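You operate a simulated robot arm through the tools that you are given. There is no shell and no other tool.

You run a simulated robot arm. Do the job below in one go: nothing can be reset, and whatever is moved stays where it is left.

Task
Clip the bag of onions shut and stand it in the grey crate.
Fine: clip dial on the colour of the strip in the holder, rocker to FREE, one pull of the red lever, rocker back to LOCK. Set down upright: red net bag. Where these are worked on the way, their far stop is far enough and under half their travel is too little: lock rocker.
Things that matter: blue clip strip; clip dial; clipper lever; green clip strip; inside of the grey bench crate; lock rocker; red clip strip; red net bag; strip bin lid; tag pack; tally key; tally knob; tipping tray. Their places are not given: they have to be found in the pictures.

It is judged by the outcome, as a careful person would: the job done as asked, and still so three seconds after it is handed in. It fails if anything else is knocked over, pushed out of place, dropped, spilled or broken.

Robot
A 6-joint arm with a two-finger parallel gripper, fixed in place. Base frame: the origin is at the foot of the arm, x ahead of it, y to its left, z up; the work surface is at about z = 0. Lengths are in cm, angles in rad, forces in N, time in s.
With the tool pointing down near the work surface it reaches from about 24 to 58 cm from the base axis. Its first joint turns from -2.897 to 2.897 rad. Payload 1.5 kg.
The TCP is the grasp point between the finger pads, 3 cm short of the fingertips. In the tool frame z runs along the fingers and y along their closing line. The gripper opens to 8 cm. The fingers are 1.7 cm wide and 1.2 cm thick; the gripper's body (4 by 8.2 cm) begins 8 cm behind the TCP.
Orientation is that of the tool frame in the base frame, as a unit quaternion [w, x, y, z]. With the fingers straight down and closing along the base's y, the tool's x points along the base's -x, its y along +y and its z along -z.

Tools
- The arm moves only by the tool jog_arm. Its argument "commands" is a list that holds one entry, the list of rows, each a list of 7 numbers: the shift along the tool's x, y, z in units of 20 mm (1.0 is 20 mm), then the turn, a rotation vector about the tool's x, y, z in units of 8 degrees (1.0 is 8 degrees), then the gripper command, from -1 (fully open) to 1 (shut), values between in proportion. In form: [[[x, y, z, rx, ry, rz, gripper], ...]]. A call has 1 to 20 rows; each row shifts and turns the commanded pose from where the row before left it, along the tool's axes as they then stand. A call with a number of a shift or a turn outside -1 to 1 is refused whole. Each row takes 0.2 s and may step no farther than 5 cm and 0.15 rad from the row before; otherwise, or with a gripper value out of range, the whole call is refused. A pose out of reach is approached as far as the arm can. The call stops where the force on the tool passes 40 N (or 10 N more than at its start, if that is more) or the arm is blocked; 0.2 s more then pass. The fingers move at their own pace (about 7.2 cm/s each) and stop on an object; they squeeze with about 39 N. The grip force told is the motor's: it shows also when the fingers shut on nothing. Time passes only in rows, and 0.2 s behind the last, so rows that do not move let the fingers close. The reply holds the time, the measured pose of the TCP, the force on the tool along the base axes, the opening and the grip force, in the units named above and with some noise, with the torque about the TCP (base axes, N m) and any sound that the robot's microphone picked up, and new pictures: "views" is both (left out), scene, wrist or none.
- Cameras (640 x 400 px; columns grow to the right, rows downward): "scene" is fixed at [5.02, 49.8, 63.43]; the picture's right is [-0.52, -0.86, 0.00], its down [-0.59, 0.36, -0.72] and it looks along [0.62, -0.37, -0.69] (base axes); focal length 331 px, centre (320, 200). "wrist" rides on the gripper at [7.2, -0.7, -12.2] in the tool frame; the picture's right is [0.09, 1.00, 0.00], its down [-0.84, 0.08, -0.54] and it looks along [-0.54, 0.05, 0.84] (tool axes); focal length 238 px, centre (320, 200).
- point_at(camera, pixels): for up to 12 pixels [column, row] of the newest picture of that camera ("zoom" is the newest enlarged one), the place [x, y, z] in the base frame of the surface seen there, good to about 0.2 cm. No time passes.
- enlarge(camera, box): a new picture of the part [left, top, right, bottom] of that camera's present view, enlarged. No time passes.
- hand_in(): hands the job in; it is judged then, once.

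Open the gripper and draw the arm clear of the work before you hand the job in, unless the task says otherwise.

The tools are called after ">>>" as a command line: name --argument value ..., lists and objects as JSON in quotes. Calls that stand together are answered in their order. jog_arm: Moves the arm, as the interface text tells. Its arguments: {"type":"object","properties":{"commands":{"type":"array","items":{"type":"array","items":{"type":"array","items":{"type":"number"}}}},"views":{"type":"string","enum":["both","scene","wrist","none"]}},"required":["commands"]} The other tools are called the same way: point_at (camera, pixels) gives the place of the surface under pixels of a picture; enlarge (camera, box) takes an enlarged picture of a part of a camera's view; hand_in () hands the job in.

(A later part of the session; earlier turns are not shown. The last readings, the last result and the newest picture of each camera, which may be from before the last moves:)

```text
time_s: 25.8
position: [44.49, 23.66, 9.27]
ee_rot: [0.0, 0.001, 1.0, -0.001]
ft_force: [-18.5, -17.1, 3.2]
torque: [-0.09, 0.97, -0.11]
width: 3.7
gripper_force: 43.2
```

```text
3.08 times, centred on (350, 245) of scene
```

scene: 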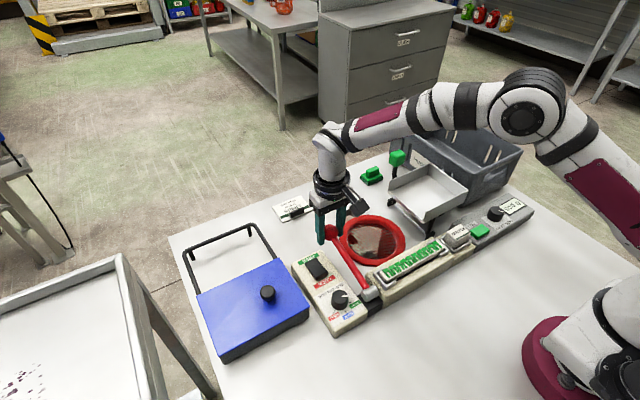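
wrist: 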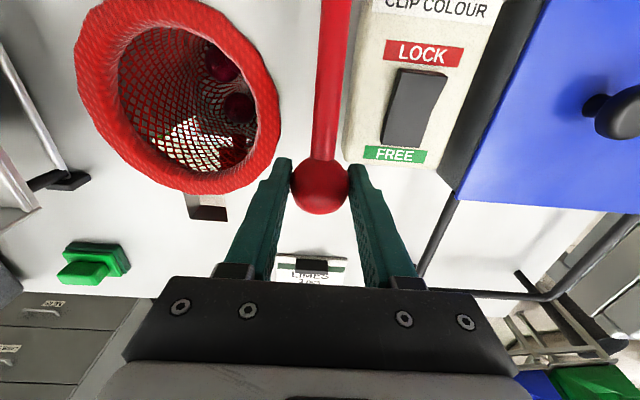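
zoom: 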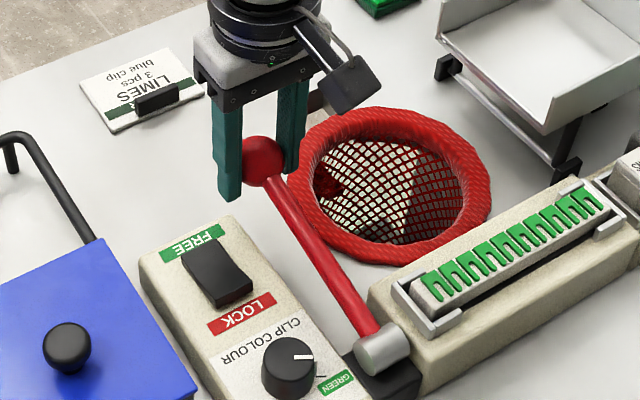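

Downward the lever gives way easily (about 8 N along the arc) while upward it is stiff, so the pull is down. I re-grip with the ball nearer the fingertips so that the tips stay clear of the bench on the way down.

>>> jog_arm --commands '[[[0, 0, 0, 0, 0, 0, -0.15], [0, 0, 0, 0, 0, 0, -0.15], [0.1, -0.06, -0.5, 0, 0, 0, -0.15], [0, 0, -0.5, 0, 0, 0, -0.15], [0, 0, 0, 0, 0, 0, -0.15]]]' --views "both"

>>> point_at --camera "scene" --pixels '[[331, 224], [330, 230], [340, 245], [350, 262]]'

```text
time_s: 27.0
position: [44.21, 23.48, 11.23]
ee_rot: [0.001, -0.001, 1.0, 0.0]
ft_force: [-0.2, -0.3, -0.8]
torque: [-0.04, -0.01, -0.02]
width: 4.62
gripper_force: 0.0
```

scene: 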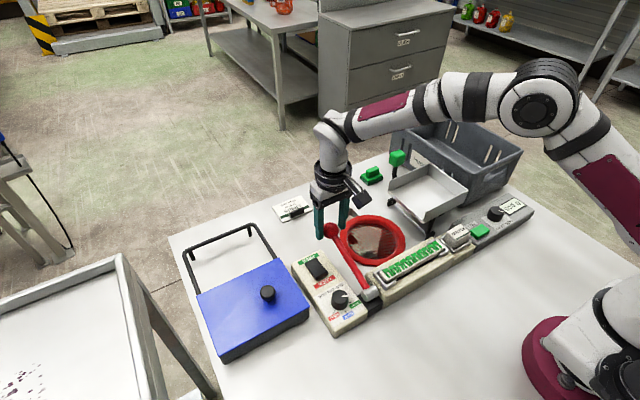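
wrist: 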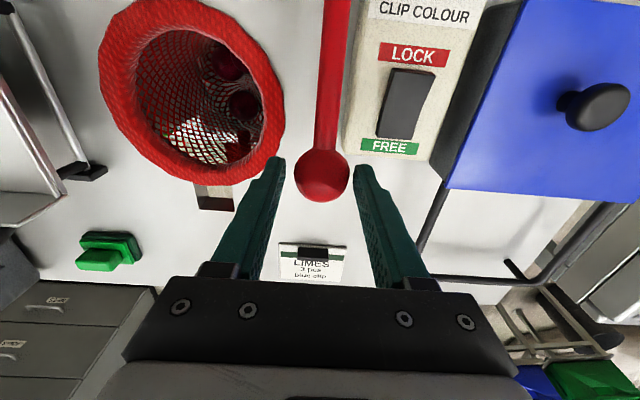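

```text
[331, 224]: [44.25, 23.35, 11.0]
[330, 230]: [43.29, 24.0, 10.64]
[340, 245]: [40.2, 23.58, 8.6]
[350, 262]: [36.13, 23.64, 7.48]
```

The ball is back at rest (surface z 10.6). I close on it with the ball near the fingertips.

>>> jog_arm --commands '[[[0, 0.03, 0, 0, 0, 0, 0.0], [0, 0, 0, 0, 0, 0, 0.1], [0, 0, 0, 0, 0, 0, 1], [0, 0, 0, 0, 0, 0, 1], [0, 0, 0, 0, 0, 0, 1]]]' --views "none"

```text
time_s: 28.2
position: [44.19, 23.59, 11.24]
ee_rot: [0.002, 0.0, 1.0, 0.001]
ft_force: [0.7, 7.8, -0.3]
torque: [0.12, -0.04, -0.03]
width: 3.7
gripper_force: 43.0
```

Held centred (width 3.70, small forces). I pull down along the arc about 2 cm and read the force.

>>> jog_arm --commands '[[[-0.06, 0, 0.2, 0, 0, 0, 1], [-0.055, 0, 0.2, 0, 0, 0, 1], [-0.05, 0, 0.2, 0, 0, 0, 1], [-0.045, 0, 0.2, 0, 0, 0, 1], [-0.04, 0, 0.2, 0, 0, 0, 1], [0, 0, 0, 0, 0, 0, 1]]]' --views "scene"

>>> enlarge --camera "scene" --box '[280, 180, 420, 310]'

```text
time_s: 29.6
position: [44.82, 23.45, 9.15]
ee_rot: [0.001, -0.001, 1.0, 0.0]
ft_force: [-6.4, 12.8, 9.1]
torque: [0.28, 1.21, -0.01]
width: 3.69
gripper_force: 43.7
```

scene: 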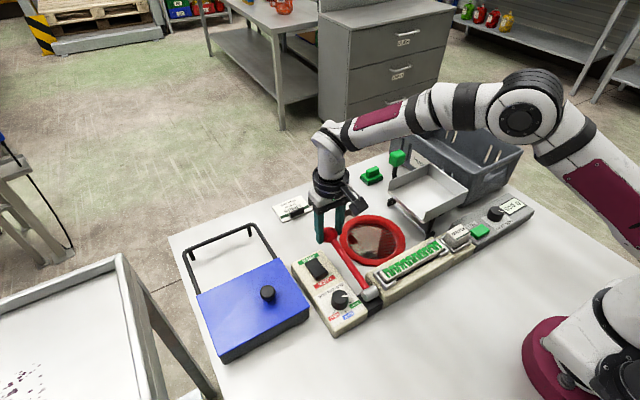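

```text
3.08 times, centred on (350, 245) of scene
```

zoom: 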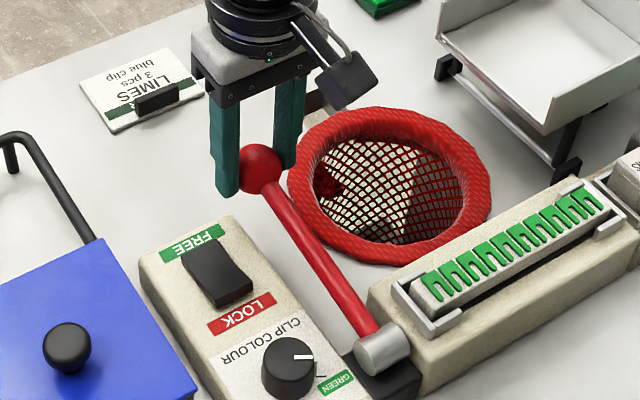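

The lever follows (ball now lower at zoom (262,170)) with about 10 N. I keep pulling down along the arc.

>>> jog_arm --commands '[[[-0.03, 0, 0.2, 0, 0, 0, 1], [-0.025, 0, 0.2, 0, 0, 0, 1], [-0.02, 0, 0.2, 0, 0, 0, 1], [-0.013, 0, 0.2, 0, 0, 0, 1], [-0.006, 0, 0.2, 0, 0, 0, 1], [0, 0, 0, 0, 0, 0, 1]]]' --views "scene"

>>> enlarge --camera "scene" --box '[280, 180, 420, 310]'

```text
time_s: 31.0
position: [44.91, 23.61, 7.26]
ee_rot: [0.002, 0.0, 1.0, 0.001]
ft_force: [4.5, 28.1, 10.1]
torque: [0.58, 0.88, -0.13]
width: 3.73
gripper_force: 43.3
```

scene: 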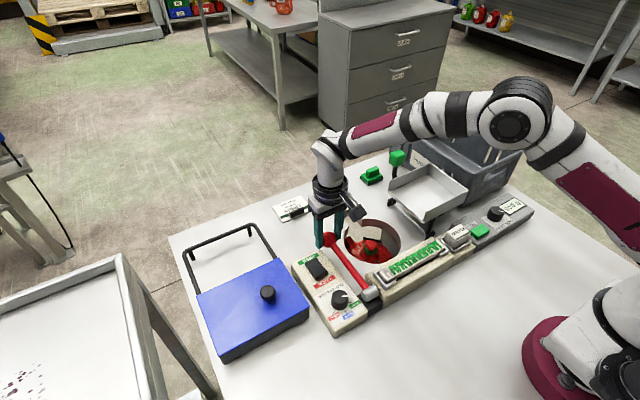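

```text
3.08 times, centred on (350, 245) of scene
```

zoom: 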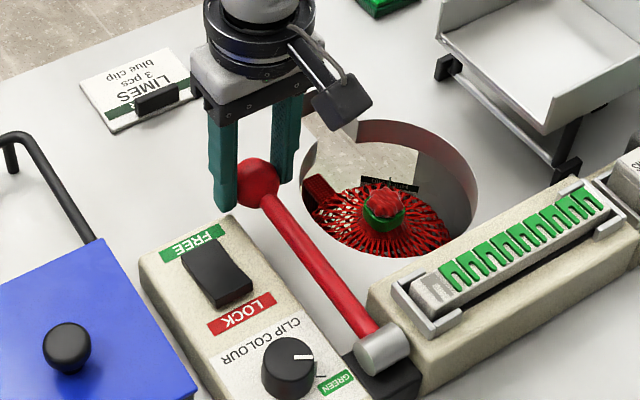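

The bag's neck is now gathered with a green clip (zoom (385,210)) and one clip is gone from the strip. I bring the lever back up along the arc, easing the 28 N side force with a small +y shift.

>>> jog_arm --commands '[[[0.006, 0.06, -0.2, 0, 0, 0, 1], [0.013, 0.02, -0.2, 0, 0, 0, 1], [0.02, 0, -0.2, 0, 0, 0, 1], [0.025, 0, -0.2, 0, 0, 0, 1], [0.03, 0, -0.2, 0, 0, 0, 1], [0.04, 0, -0.2, 0, 0, 0, 1], [0.045, 0, -0.2, 0, 0, 0, 1], [0, 0, 0, 0, 0, 0, 1]]]' --views "scene"

```text
time_s: 32.8
position: [44.61, 23.61, 9.94]
ee_rot: [0.001, 0.0, 1.0, 0.0]
ft_force: [0.5, -29.6, -5.2]
torque: [-0.6, -1.04, 0.09]
width: 3.71
gripper_force: 43.4
```

scene: 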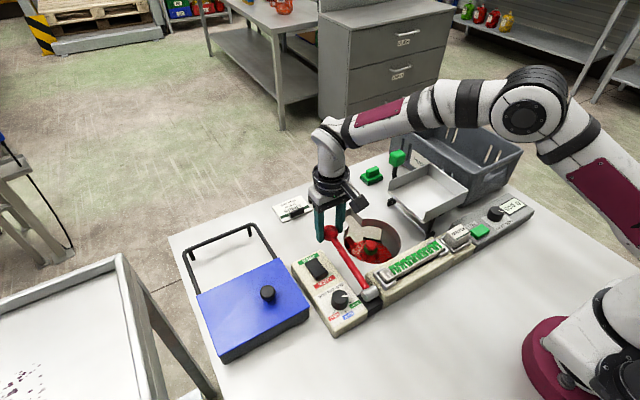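

The side force has swung to −30 N in y, so I shift back a little while bringing the lever to its rest height.

>>> jog_arm --commands '[[[0.0, -0.06, 0, 0, 0, 0, 1], [0.05, -0.02, -0.2, 0, 0, 0, 1], [0.055, 0, -0.2, 0, 0, 0, 1], [0.055, 0, -0.2, 0, 0, 0, 1], [0, 0, 0, 0, 0, 0, 1]]]' --views "none"

```text
time_s: 34.0
position: [44.28, 23.71, 11.0]
ee_rot: [0.001, -0.001, 1.0, -0.001]
ft_force: [17.4, -4.6, -29.0]
torque: [-0.1, -0.44, 0.03]
width: 3.71
gripper_force: 43.5
```

−29 N against further rise means the lever is at its upper rest. I open the fingers and rise straight up.

>>> jog_arm --commands '[[[0, 0, 0, 0, 0, 0, -0.15], [0, 0, 0, 0, 0, 0, -0.15], [0, 0, 0, 0, 0, 0, -0.15], [0, 0, -0.8, 0, 0, 0, -0.15], [0, 0, -0.9, 0, 0, 0, -0.15], [0, 0, -0.9, 0, 0, 0, -0.15], [0, 0, 0, 0, 0, 0, -0.15]]]' --views "both"

>>> enlarge --camera "scene" --box '[280, 180, 420, 310]'

>>> enlarge --camera "wrist" --box '[130, 0, 350, 190]'

```text
time_s: 35.6
position: [44.05, 23.53, 16.4]
ee_rot: [0.001, 0.0, 1.0, 0.0]
ft_force: [-0.6, -0.2, -0.2]
torque: [-0.01, -0.01, 0.07]
width: 4.6
gripper_force: 0.0
```

scene: 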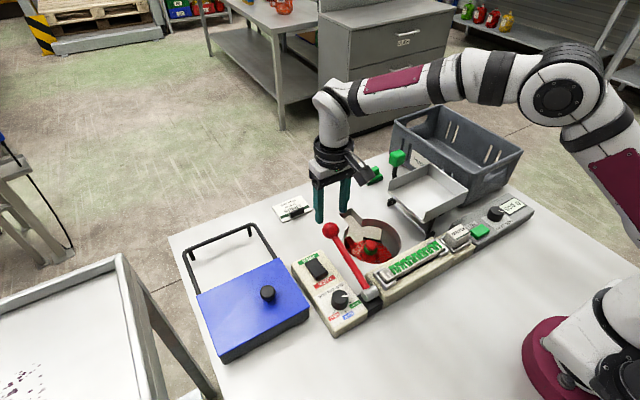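
wrist: 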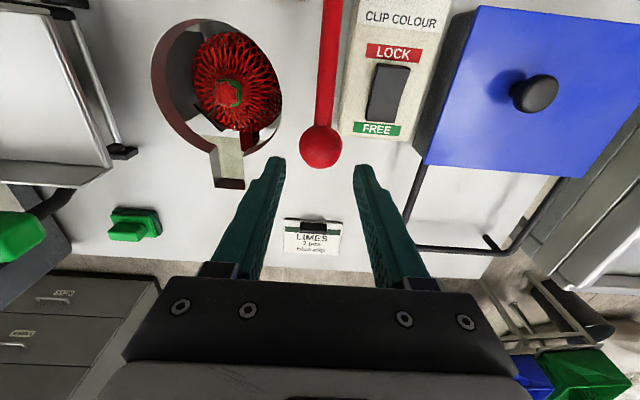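

```text
3.08 times, centred on (350, 245) of scene
```

zoom: 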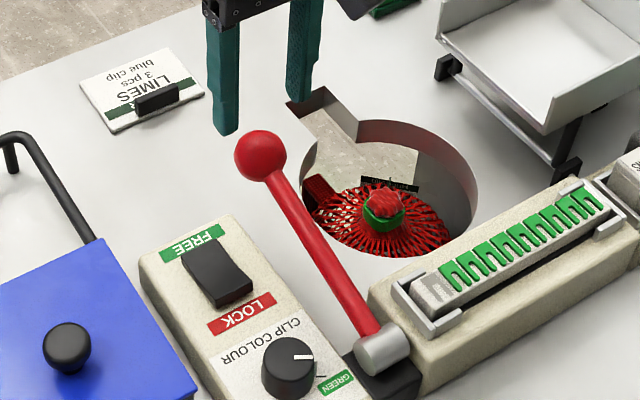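

```text
2.11 times, centred on (240, 95) of wrist
```

zoom: 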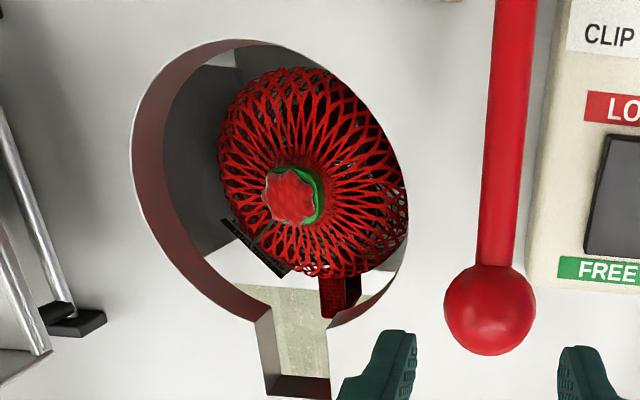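

The lever is back at rest and the bag is clipped. Next the rocker: I close the fingers and move above its LOCK end at (38.4, 29.4).

>>> jog_arm --commands '[[[0, 0.98, 0, 0, 0, 0, 1], [0.94, 0.98, 0, 0, 0, 0, 1], [0.94, 0.98, 0, 0, 0, 0, 1], [0.94, 0, 0, 0, 0, 0, 1], [0, 0, 0.94, 0, 0, 0, 1], [0, 0, 0.94, 0, 0, 0, 1], [0, 0, 0.94, 0, 0, 0, 1], [0, 0, 0.85, 0, 0, 0, 1], [0, 0, 0, 0, 0, 0, 1]]]' --views "scene"

>>> enlarge --camera "scene" --box '[275, 225, 375, 315]'

```text
time_s: 37.6
position: [38.63, 29.48, 9.0]
ee_rot: [0.001, -0.001, 1.0, 0.0]
ft_force: [-0.3, 0.0, 0.8]
torque: [-0.03, -0.02, 0.08]
width: 0.0
gripper_force: 21.2
```

scene: 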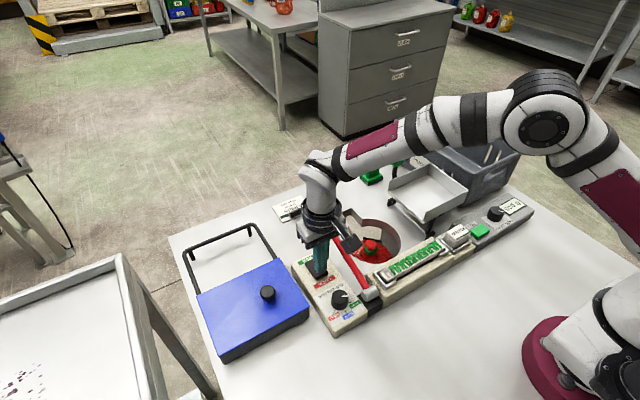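

```text
4.44 times, centred on (325, 270) of scene
```

zoom: 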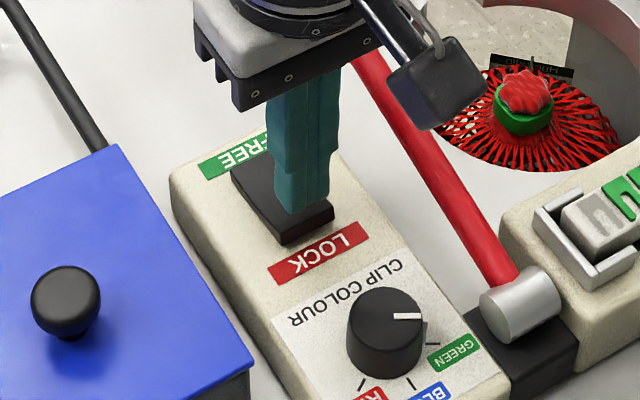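

The fingertips are just over the LOCK end; I nudge 0.3 cm towards it and press down in small steps as before.

>>> jog_arm --commands '[[[0.15, -0.02, 0.1, 0, 0, 0, 1], [0, 0, 0.2, 0, 0, 0, 1], [0, 0, 0.15, 0, 0, 0, 1], [0, 0, 0.15, 0, 0, 0, 1], [0, 0, 0.1, 0, 0, 0, 1], [0, 0, 0.1, 0, 0, 0, 1], [0, 0, 0.05, 0, 0, 0, 1], [0, 0, 0, 0, 0, 0, 1]]]' --views "none"

>>> jog_arm --commands '[[[0, 0, -1, 0, 0, 0, 1], [0, 0, -1, 0, 0, 0, 1], [0, 0, -1, 0, 0, 0, 1], [0, 0, -1, 0, 0, 0, 1], [0, 0, 0, 0, 0, 0, 1]]]' --views "both"

>>> enlarge --camera "scene" --box '[285, 245, 365, 315]'

>>> point_at --camera "zoom" --pixels '[[215, 105], [270, 72], [275, 195], [330, 165], [260, 120], [300, 160], [245, 100], [225, 95]]'

```text
time_s: 39.4
position: [38.33, 29.42, 7.41]
ee_rot: [0.002, 0.0, 1.0, 0.002]
ft_force: [-10.4, -9.6, 28.2]
torque: [-0.29, 0.07, -0.06]
width: 0.0
gripper_force: 20.9
```

```text
time_s: 40.6
position: [38.41, 29.33, 15.25]
ee_rot: [0.001, 0.0, 1.0, 0.001]
ft_force: [-0.9, -0.1, 0.0]
torque: [0.01, 0.03, -0.03]
width: 0.0
gripper_force: 21.3
```

scene: 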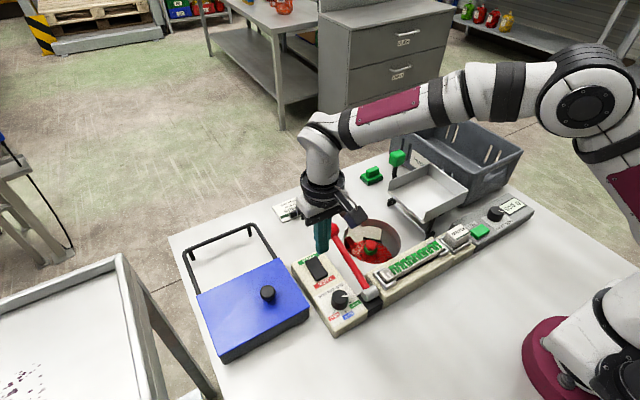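
wrist: 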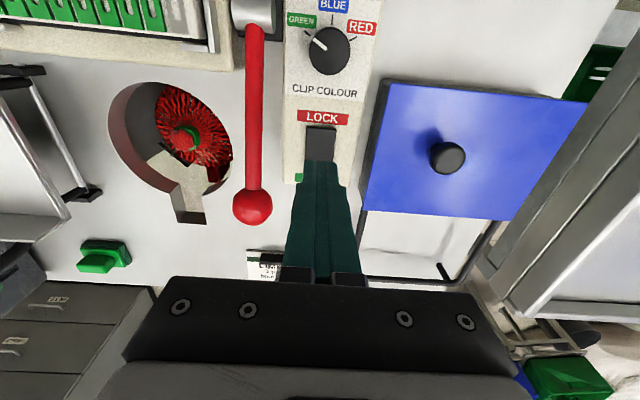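

```text
5.71 times, centred on (325, 280) of scene
```

zoom: 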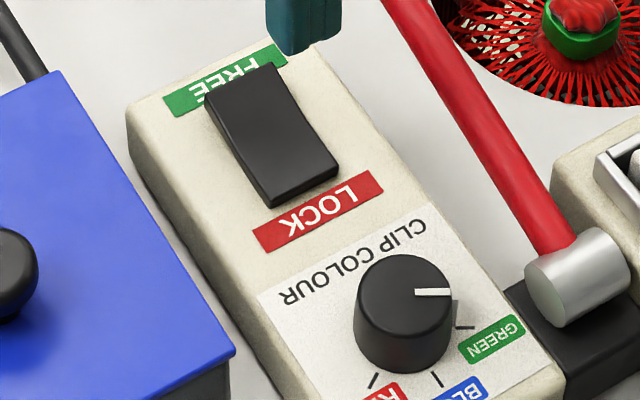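

```text
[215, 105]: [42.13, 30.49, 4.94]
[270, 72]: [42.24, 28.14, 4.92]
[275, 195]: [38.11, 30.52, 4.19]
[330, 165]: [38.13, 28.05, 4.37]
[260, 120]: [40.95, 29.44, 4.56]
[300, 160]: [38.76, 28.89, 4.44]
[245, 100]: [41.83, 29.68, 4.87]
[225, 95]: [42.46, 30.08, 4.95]
```

The rocker is back on LOCK (FREE end 4.9, LOCK end ~4.3, as at the start). Now the bag: I measure its neck and the hole.

>>> enlarge --camera "scene" --box '[335, 205, 415, 275]'

>>> point_at --camera "zoom" --pixels '[[290, 210], [320, 220], [260, 225], [290, 250], [220, 270], [370, 260], [250, 300], [200, 100], [300, 165], [120, 65], [470, 190], [345, 300]]'

>>> enlarge --camera "wrist" --box '[95, 70, 255, 230]'

>>> point_at --camera "wrist" --pixels '[[187, 140], [187, 128], [200, 138], [172, 150], [215, 150], [170, 90], [200, 110], [150, 160], [188, 180], [188, 215], [110, 130], [230, 150]]'

```text
5.71 times, centred on (375, 240) of scene
```

zoom: 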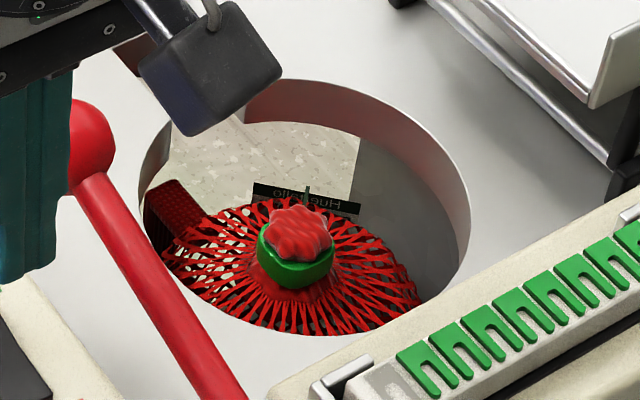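

```text
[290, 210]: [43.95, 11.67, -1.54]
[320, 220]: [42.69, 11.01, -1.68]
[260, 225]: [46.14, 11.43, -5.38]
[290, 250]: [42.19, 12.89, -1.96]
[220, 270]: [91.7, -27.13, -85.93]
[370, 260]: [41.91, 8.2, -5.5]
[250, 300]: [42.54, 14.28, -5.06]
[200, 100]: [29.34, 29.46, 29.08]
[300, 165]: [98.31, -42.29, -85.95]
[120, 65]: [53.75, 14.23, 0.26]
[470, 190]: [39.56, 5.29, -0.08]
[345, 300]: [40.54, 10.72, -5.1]
```

```text
2.50 times, centred on (175, 150) of wrist
```

zoom: 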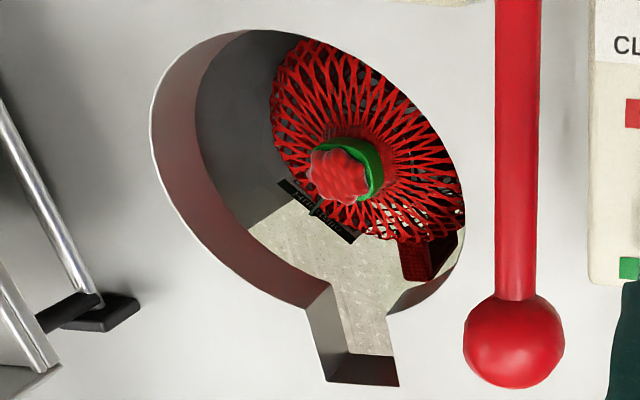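

```text
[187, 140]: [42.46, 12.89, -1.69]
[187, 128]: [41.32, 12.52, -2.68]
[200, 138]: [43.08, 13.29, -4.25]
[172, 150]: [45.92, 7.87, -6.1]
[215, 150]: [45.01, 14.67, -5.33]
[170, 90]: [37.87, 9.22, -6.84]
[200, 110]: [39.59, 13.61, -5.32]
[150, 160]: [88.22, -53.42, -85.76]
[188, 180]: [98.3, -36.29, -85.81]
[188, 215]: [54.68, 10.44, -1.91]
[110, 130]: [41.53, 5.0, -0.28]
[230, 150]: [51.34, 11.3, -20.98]
```

The clipped neck stands at about (42.8, 12.0), its top at z≈−1.6, clip to about −4, bag shoulder at −5; a dark red tab lies toward the slot at +x, so the bag must be lifted straight without twisting. I measure the crate, the tray and other things on the way.

>>> enlarge --camera "scene" --box '[355, 90, 545, 240]'

>>> point_at --camera "scene" --pixels '[[393, 122], [437, 107], [521, 150], [470, 182], [397, 157], [372, 172], [470, 130], [480, 160], [450, 150], [505, 165], [430, 130], [440, 140]]'

>>> point_at --camera "scene" --pixels '[[457, 233], [479, 230], [497, 213], [410, 255], [440, 245], [470, 150], [460, 165], [420, 145], [475, 145], [490, 150], [455, 135], [500, 145]]'

```text
2.67 times, centred on (450, 165) of scene
```

zoom: 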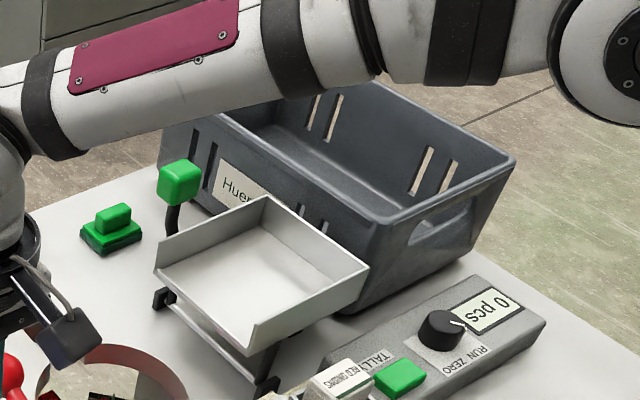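

```text
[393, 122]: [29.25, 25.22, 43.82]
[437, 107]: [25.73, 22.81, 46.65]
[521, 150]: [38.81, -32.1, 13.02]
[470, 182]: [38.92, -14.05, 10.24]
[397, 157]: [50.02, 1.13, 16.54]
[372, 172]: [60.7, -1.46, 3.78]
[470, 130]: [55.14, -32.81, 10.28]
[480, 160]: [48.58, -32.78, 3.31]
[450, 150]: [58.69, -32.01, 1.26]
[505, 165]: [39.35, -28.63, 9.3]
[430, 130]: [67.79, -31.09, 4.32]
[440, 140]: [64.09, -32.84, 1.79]
```

```text
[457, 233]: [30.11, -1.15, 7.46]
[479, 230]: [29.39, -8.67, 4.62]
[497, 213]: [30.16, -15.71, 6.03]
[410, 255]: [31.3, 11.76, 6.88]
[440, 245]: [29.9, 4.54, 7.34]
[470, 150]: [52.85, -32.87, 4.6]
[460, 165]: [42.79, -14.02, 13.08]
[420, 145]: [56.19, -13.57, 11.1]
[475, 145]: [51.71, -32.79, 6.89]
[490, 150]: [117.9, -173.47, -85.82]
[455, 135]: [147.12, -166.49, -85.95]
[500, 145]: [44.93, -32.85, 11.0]
```

The crate interior spans about x 39.5–67.5, y −15…−32.5, floor z≈1, rim z≈13; the tray's green handle knob stands at (50, 1, 16.5). I rise and move above the bag's neck to look down at it.

>>> jog_arm --commands '[[[0, 0, -1, 0, 0, 0, 1], [0, 0, -1, 0, 0, 0, 1], [-0.22, -0.86, 0, 0, 0, 0, 1], [-0.22, -0.86, 0, 0, 0, 0, 1], [-0.22, -0.86, 0, 0, 0, 0, 1], [-0.22, -0.86, 0, 0, 0, 0, 0.5], [-0.22, -0.86, 0, 0, 0, 0, 0], [-0.22, -0.86, 0, 0, 0, 0, -0.3], [-0.22, -0.86, 0, 0, 0, 0, -0.3], [-0.22, -0.86, 0, 0, 0, 0, -0.3], [-0.22, -0.86, 0, 0, 0, 0, -0.3], [-0.22, -0.86, 0, 0, 0, 0, -0.3], [0, 0, 0, 0, 0, 0, -0.3]]]' --views "both"

>>> enlarge --camera "wrist" --box '[230, 20, 410, 190]'

```text
time_s: 43.4
position: [42.8, 12.24, 19.27]
ee_rot: [0.001, 0.0, 1.0, -0.001]
ft_force: [-0.1, -1.2, -0.1]
torque: [-0.02, 0.0, -0.01]
width: 5.18
gripper_force: 0.0
```

scene: 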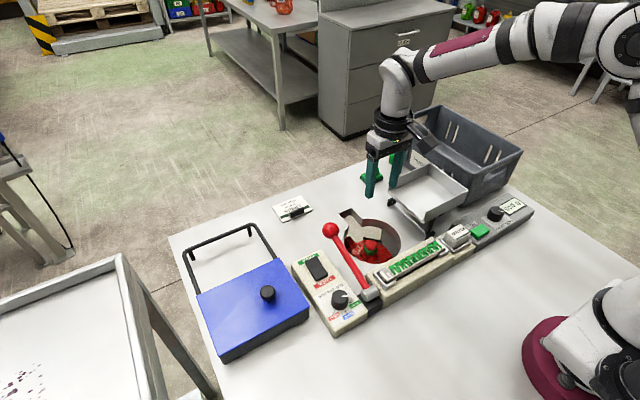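
wrist: 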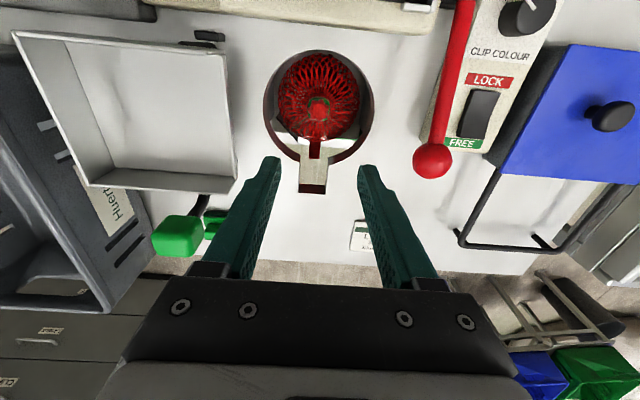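

```text
2.35 times, centred on (320, 105) of wrist
```

zoom: 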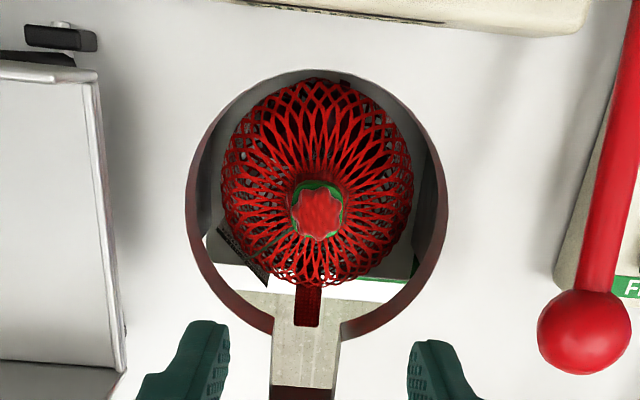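

I measure the neck, clip, shoulder, tab and hole edges from this view.

>>> point_at --camera "zoom" --pixels '[[318, 212], [318, 185], [345, 210], [292, 215], [307, 295], [307, 320], [245, 150], [390, 150], [318, 90], [318, 275], [405, 200], [228, 185]]'

>>> point_at --camera "wrist" --pixels '[[320, 100], [320, 92], [310, 105], [262, 100], [375, 100], [320, 50], [312, 195], [312, 150], [300, 160], [330, 160], [318, 140], [319, 143]]'

>>> point_at --camera "scene" --pixels '[[371, 244], [371, 251], [365, 250], [352, 243], [358, 247], [390, 255], [380, 245], [352, 238]]'

```text
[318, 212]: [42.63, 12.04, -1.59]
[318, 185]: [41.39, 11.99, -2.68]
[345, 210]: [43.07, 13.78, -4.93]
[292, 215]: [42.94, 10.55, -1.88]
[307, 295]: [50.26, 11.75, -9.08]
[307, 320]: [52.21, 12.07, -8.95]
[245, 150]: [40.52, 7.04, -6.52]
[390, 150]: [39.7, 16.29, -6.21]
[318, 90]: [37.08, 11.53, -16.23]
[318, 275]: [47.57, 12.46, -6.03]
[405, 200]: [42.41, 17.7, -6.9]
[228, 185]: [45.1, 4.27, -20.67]
```

```text
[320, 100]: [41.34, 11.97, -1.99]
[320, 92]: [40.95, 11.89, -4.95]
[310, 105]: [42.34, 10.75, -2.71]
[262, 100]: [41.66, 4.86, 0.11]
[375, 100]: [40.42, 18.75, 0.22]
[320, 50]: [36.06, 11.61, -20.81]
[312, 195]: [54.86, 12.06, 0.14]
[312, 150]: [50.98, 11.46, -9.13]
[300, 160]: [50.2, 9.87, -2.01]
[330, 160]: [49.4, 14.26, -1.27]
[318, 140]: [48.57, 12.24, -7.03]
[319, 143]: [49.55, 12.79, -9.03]
```

```text
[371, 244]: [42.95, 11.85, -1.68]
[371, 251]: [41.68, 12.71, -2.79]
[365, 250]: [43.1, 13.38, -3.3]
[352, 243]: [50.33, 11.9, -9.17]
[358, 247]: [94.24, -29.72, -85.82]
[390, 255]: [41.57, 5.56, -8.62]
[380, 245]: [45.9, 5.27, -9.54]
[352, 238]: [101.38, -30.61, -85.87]
```

The bag stands on a plate at z≈−21 (about 19.4 cm tall), neck axis (42.7, 12.05), with its tab at x up to 52.6 aligned with the slot. I descend over the neck to TCP z≈3 first and check clearances.

>>> jog_arm --commands '[[[0.03, -0.08, 0.9, 0, 0, 0, -0.3], [0, 0, 0.9, 0, 0, 0, -0.3], [0, 0, 0.9, 0, 0, 0, -0.3], [0, 0, 0.9, 0, 0, 0, -0.3], [0, 0, 0.9, 0, 0, 0, -0.3], [0, 0, 0.9, 0, 0, 0, -0.3], [0, 0, 0.9, 0, 0, 0, -0.3], [0, 0, 0.9, 0, 0, 0, -0.3], [0, 0, 0.9, 0, 0, 0, -0.3], [0, 0, 0, 0, 0, 0, -0.3]]]' --views "both"

>>> enlarge --camera "scene" --box '[310, 130, 490, 290]'

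>>> enlarge --camera "wrist" --box '[210, 60, 430, 240]'

```text
time_s: 45.6
position: [42.59, 12.11, 3.22]
ee_rot: [0.001, 0.0, 1.0, 0.0]
ft_force: [0.4, 0.6, 0.5]
torque: [-0.02, -0.04, -0.01]
width: 5.25
gripper_force: 0.1
```

scene: 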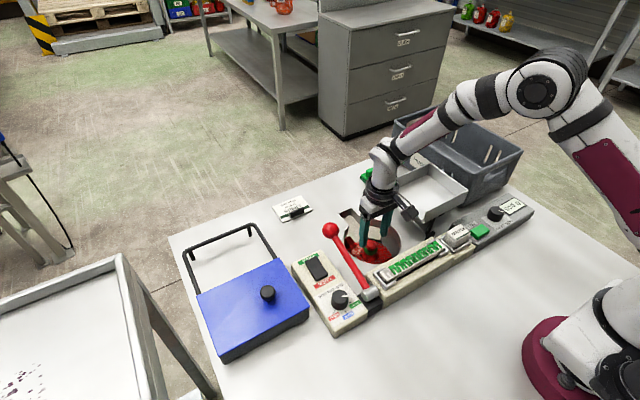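
wrist: 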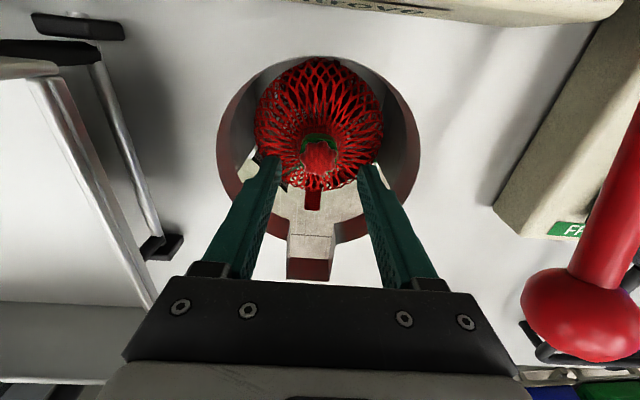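

```text
2.50 times, centred on (400, 210) of scene
```

zoom: 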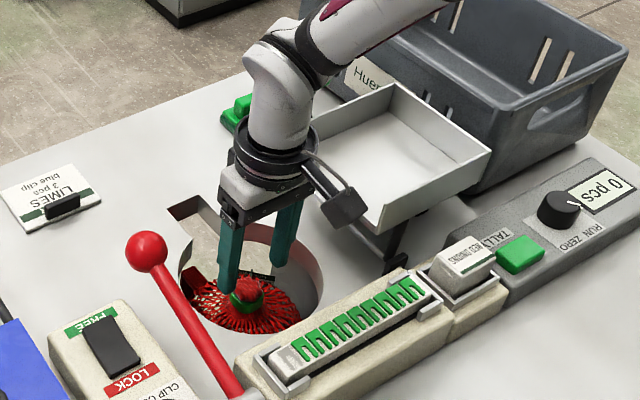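

```text
2.22 times, centred on (320, 150) of wrist
```

zoom: 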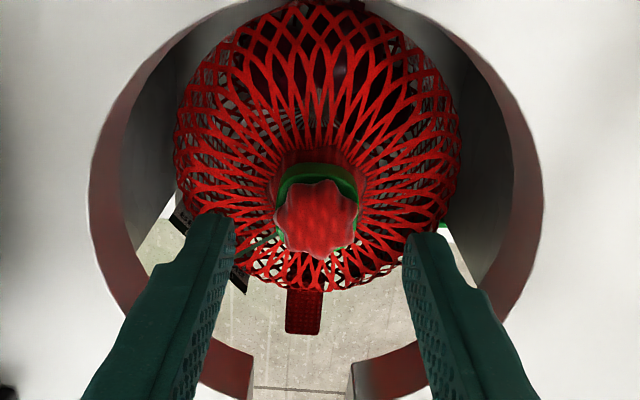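

The fingers straddle the neck with room on both sides and the camera housing is clear of the strip and tray. I go down to TCP z≈−1.3 (tips just above the bag's shoulder).

>>> jog_arm --commands '[[[-0.03, 0, 0.6, 0, 0, 0, -0.3], [0, 0, 0.6, 0, 0, 0, -0.3], [0, 0, 0.6, 0, 0, 0, -0.3], [0, 0, 0.46, 0, 0, 0, -0.3], [0, 0, 0, 0, 0, 0, -0.3]]]' --views "both"

>>> enlarge --camera "wrist" --box '[210, 60, 430, 240]'

>>> enlarge --camera "scene" --box '[320, 160, 460, 290]'

```text
time_s: 46.8
position: [42.63, 12.02, -1.42]
ee_rot: [0.0, 0.0, 1.0, 0.0]
ft_force: [0.3, 0.2, -0.7]
torque: [0.03, -0.01, -0.01]
width: 5.22
gripper_force: 0.1
```

scene: 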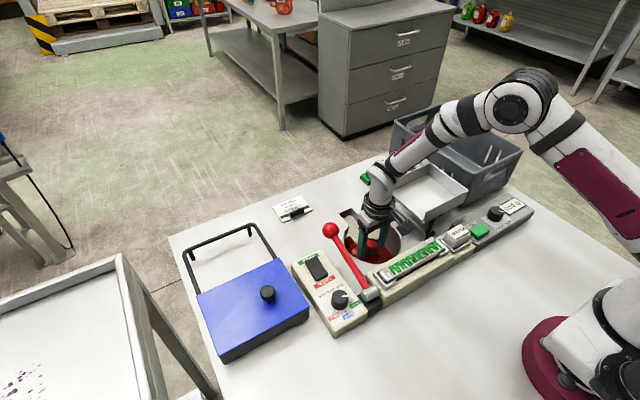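
wrist: 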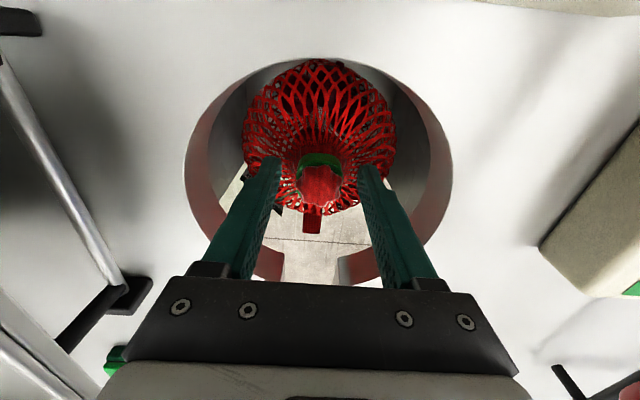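

```text
2.22 times, centred on (320, 150) of wrist
```

zoom: 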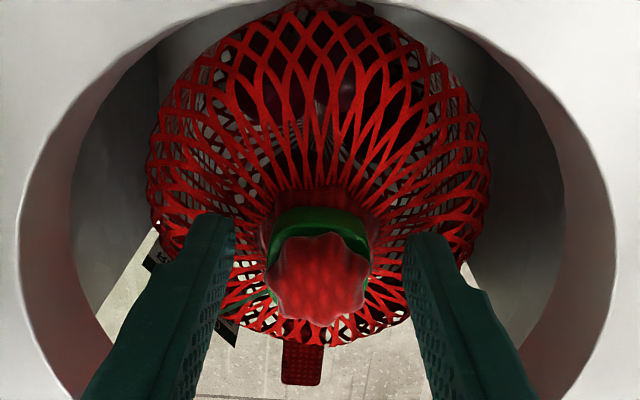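

```text
3.08 times, centred on (390, 225) of scene
```

zoom: 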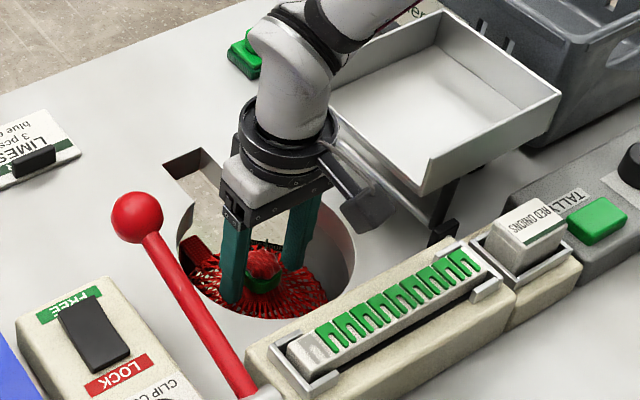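

The neck is between the fingers. I verify the neck's x/y against the TCP before closing.

>>> enlarge --camera "wrist" --box '[240, 120, 400, 240]'

>>> point_at --camera "wrist" --pixels '[[320, 190], [308, 190], [332, 190], [320, 172], [320, 205], [320, 160], [305, 170], [337, 170], [270, 165], [368, 175], [312, 225]]'

```text
3.33 times, centred on (320, 180) of wrist
```

zoom: 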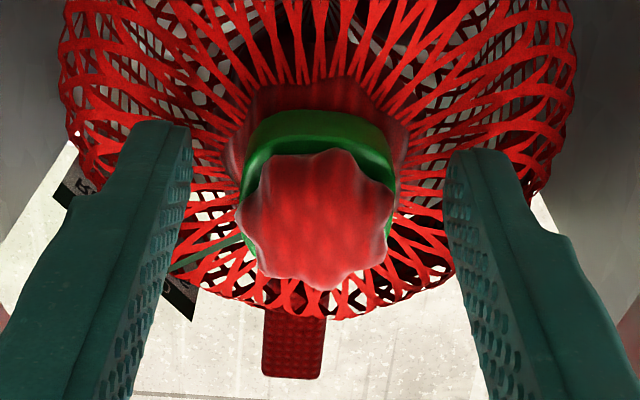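

```text
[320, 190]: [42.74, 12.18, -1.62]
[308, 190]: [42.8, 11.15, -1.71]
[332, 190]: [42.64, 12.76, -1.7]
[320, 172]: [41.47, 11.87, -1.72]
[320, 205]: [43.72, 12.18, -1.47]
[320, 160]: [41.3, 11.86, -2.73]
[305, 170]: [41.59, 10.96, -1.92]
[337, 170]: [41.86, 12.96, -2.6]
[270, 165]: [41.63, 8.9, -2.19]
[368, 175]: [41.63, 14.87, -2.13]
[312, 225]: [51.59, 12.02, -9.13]
```

The neck centre (42.7, 12.0) matches the TCP. I close on the neck.

>>> jog_arm --commands '[[[0, 0, 0, 0, 0, 0, 0.1], [0, 0, 0, 0, 0, 0, 0.3], [0, 0, 0, 0, 0, 0, 0.6], [0, 0, 0, 0, 0, 0, 1], [0, 0, 0, 0, 0, 0, 1], [0, 0, 0, 0, 0, 0, 1]]]' --views "wrist"

>>> enlarge --camera "wrist" --box '[240, 120, 400, 240]'

```text
time_s: 48.2
position: [42.68, 12.09, -1.41]
ee_rot: [0.002, 0.0, 1.0, 0.0]
ft_force: [-0.9, -2.0, 3.6]
torque: [-0.11, -0.01, 0.01]
width: 3.14
gripper_force: 39.3
```

wrist: 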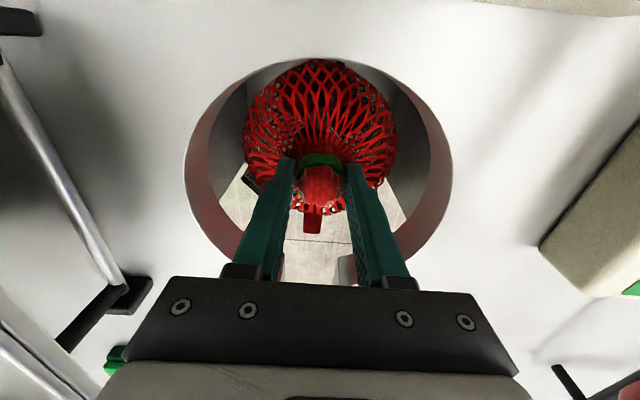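

```text
3.33 times, centred on (320, 180) of wrist
```

zoom: 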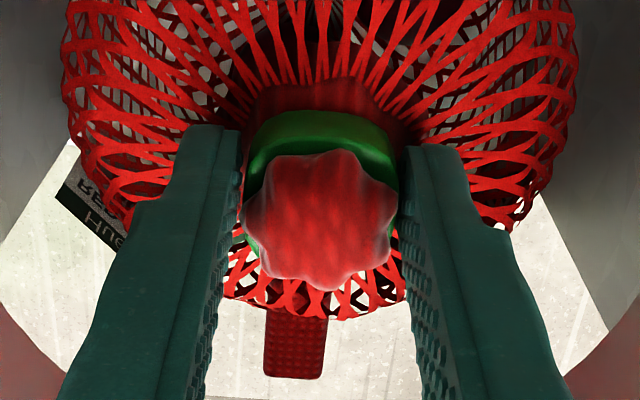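

The neck is held firmly (3.14 cm, 39 N). I lift straight up slowly for 2 cm and read the load.

>>> jog_arm --commands '[[[0, 0, -0.25, 0, 0, 0, 1], [0, 0, -0.25, 0, 0, 0, 1], [0, 0, -0.25, 0, 0, 0, 1], [0, 0, -0.25, 0, 0, 0, 1], [0, 0, 0, 0, 0, 0, 1]]]' --views "both"

>>> enlarge --camera "wrist" --box '[210, 60, 430, 240]'

```text
time_s: 49.4
position: [42.78, 12.07, 0.58]
ee_rot: [0.001, 0.0, 1.0, 0.0]
ft_force: [-0.1, -0.5, -2.2]
torque: [-0.07, -0.01, 0.02]
width: 3.16
gripper_force: 38.6
```

scene: 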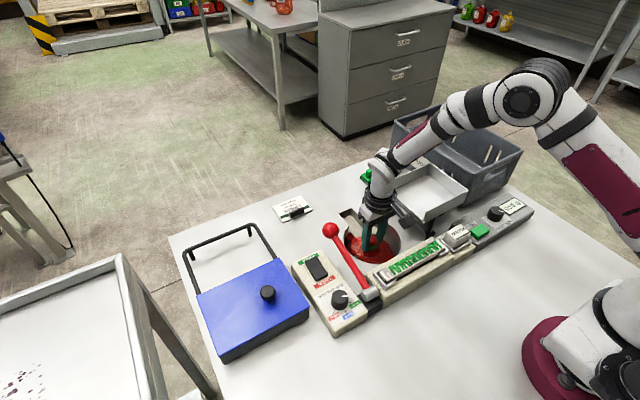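
wrist: 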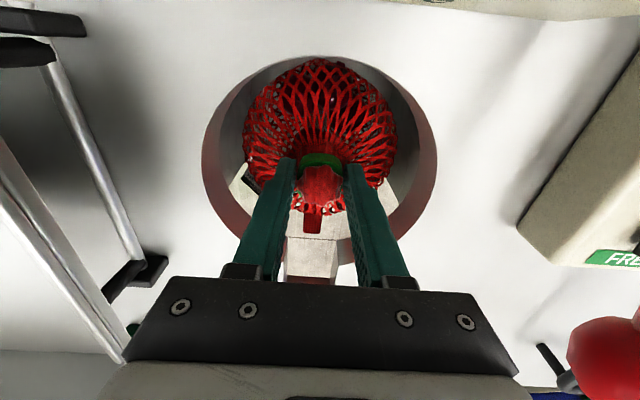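

```text
2.22 times, centred on (320, 150) of wrist
```

zoom: 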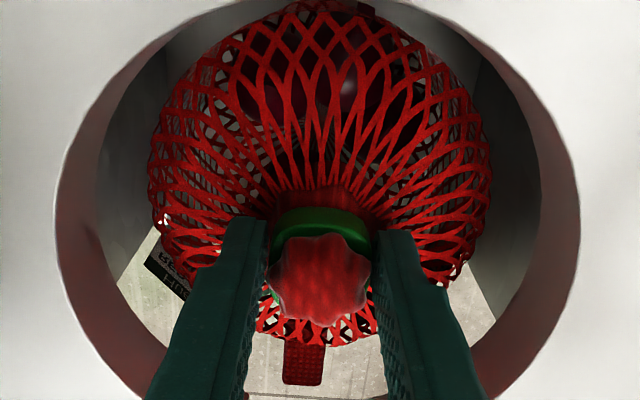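

The bag rises with the gripper with a small load (~3 N) and hangs clear in the hole. I lift on in steps until the tab nears the slot.

>>> jog_arm --commands '[[[0, 0, -0.4, 0, 0, 0, 1], [0, 0, -0.4, 0, 0, 0, 1], [0, 0, -0.4, 0, 0, 0, 1], [0, 0, -0.4, 0, 0, 0, 1], [0, 0, -0.4, 0, 0, 0, 1], [0, 0, -0.4, 0, 0, 0, 1], [0, 0, -0.4, 0, 0, 0, 1], [0, 0, -0.4, 0, 0, 0, 1], [0, 0, 0, 0, 0, 0, 1]]]' --views "both"

>>> enlarge --camera "wrist" --box '[210, 60, 430, 280]'

>>> enlarge --camera "scene" --box '[320, 150, 460, 280]'

```text
time_s: 51.4
position: [42.69, 12.08, 6.96]
ee_rot: [0.001, -0.001, 1.0, -0.001]
ft_force: [-0.6, 0.0, -1.8]
torque: [0.0, -0.03, 0.02]
width: 3.2
gripper_force: 39.1
```

scene: 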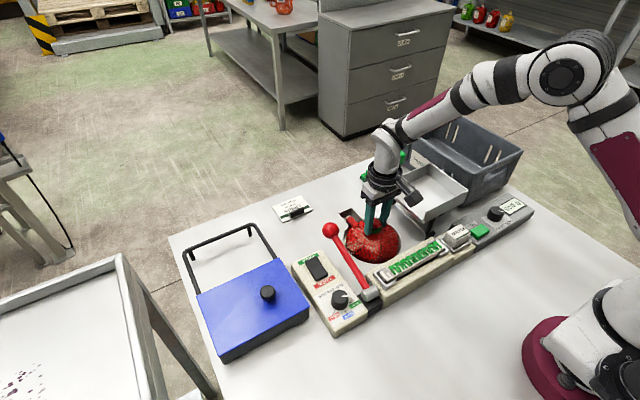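
wrist: 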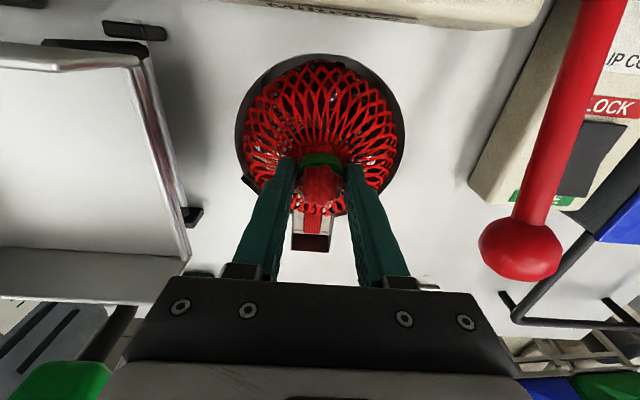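

```text
1.82 times, centred on (320, 170) of wrist
```

zoom: 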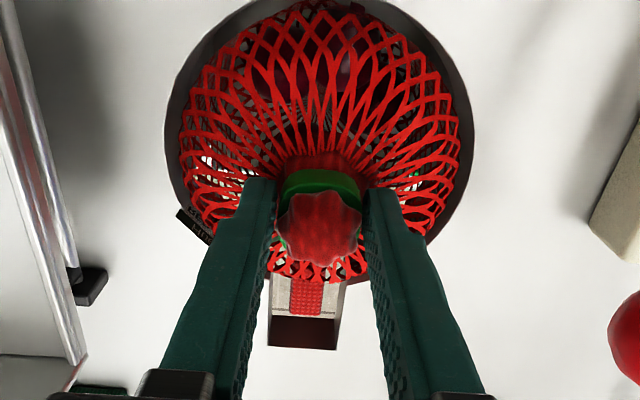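

```text
3.08 times, centred on (390, 215) of scene
```

zoom: 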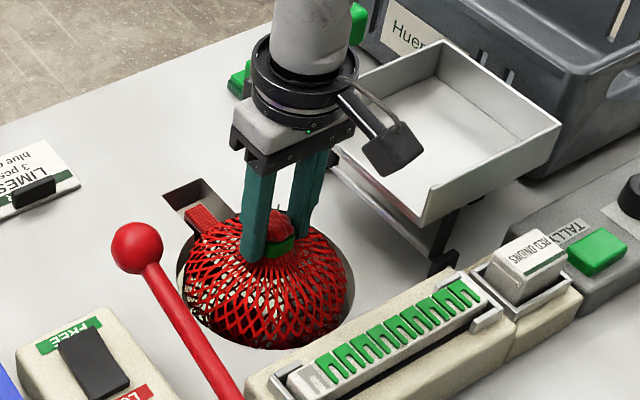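

The tab is entering the slot cleanly in line with it and forces are near zero. I lift on slowly through the plane of the bench.

>>> jog_arm --commands '[[[0, 0, -0.3, 0, 0, 0, 1], [0, 0, -0.3, 0, 0, 0, 1], [0, 0, -0.3, 0, 0, 0, 1], [0, 0, -0.3, 0, 0, 0, 1], [0, 0, -0.3, 0, 0, 0, 1], [0, 0, -0.3, 0, 0, 0, 1], [0, 0, -0.3, 0, 0, 0, 1], [0, 0, -0.3, 0, 0, 0, 1], [0, 0, 0, 0, 0, 0, 1]]]' --views "both"

>>> enlarge --camera "scene" --box '[320, 150, 460, 280]'

```text
time_s: 53.4
position: [42.66, 12.08, 11.77]
ee_rot: [0.001, 0.001, 1.0, -0.001]
ft_force: [-0.5, 0.6, -2.3]
torque: [-0.03, 0.0, 0.01]
width: 3.23
gripper_force: 39.3
```

scene: 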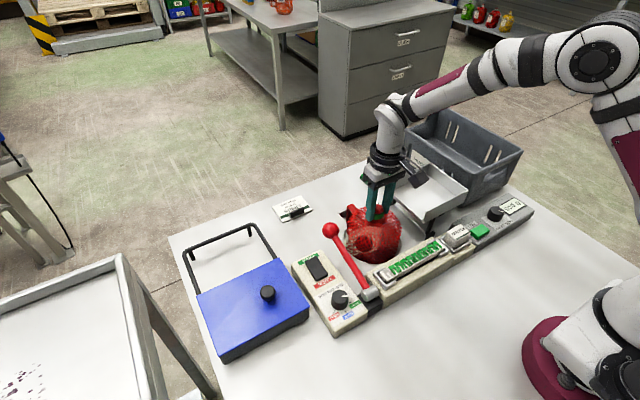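
wrist: 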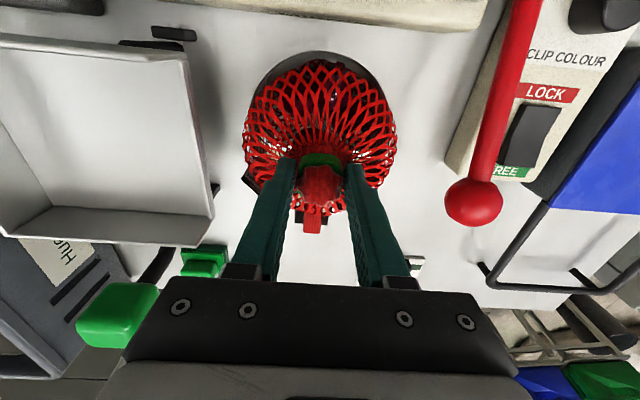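

```text
3.08 times, centred on (390, 215) of scene
```

zoom: 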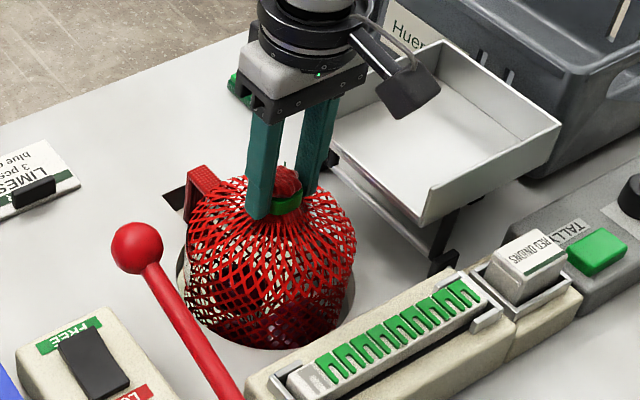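

The handle tab has come through the slot freely. I lift on straight up toward z≈36.

>>> jog_arm --commands '[[[0, 0, -0.5, 0, 0, 0, 1], [0, 0, -0.6, 0, 0, 0, 1], [0, 0, -0.6, 0, 0, 0, 1], [0, 0, -0.6, 0, 0, 0, 1], [0, 0, -0.6, 0, 0, 0, 1], [0, 0, -0.6, 0, 0, 0, 1], [0, 0, -0.6, 0, 0, 0, 1], [0, 0, -0.6, 0, 0, 0, 1], [0, 0, -0.6, 0, 0, 0, 1], [0, 0, -0.6, 0, 0, 0, 1], [0, 0, -0.6, 0, 0, 0, 1], [0, 0, -0.6, 0, 0, 0, 1], [0, 0, -0.6, 0, 0, 0, 1], [0, 0, -0.6, 0, 0, 0, 1], [0, 0, -0.6, 0, 0, 0, 1], [0, 0, -0.6, 0, 0, 0, 1], [0, 0, -0.6, 0, 0, 0, 1], [0, 0, -0.5, 0, 0, 0, 1], [0, 0, 0, 0, 0, 0, 1]]]' --views "both"

>>> enlarge --camera "scene" --box '[320, 60, 540, 280]'

```text
time_s: 57.4
position: [42.72, 12.1, 32.9]
ee_rot: [0.0, 0.0, 1.0, 0.001]
ft_force: [0.4, 1.0, -1.8]
torque: [-0.01, -0.01, -0.01]
width: 3.23
gripper_force: 38.7
```

scene: 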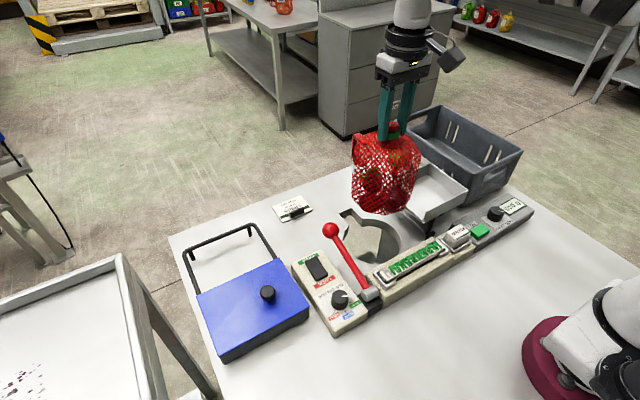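
wrist: 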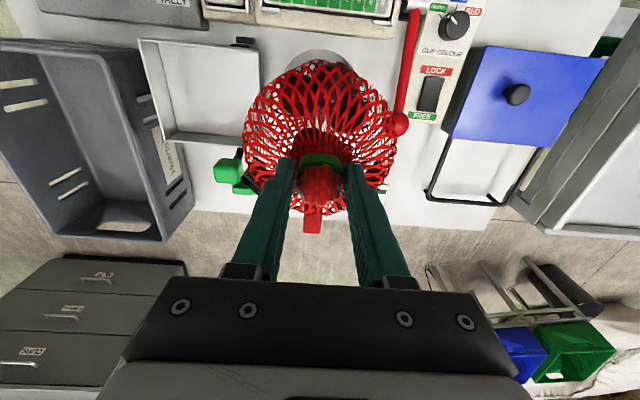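

```text
1.82 times, centred on (430, 170) of scene
```

zoom: 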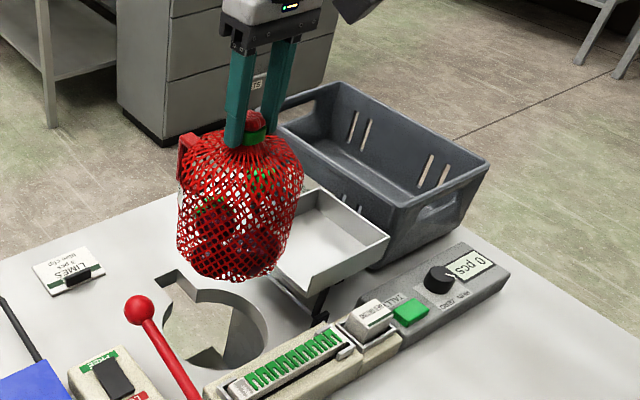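

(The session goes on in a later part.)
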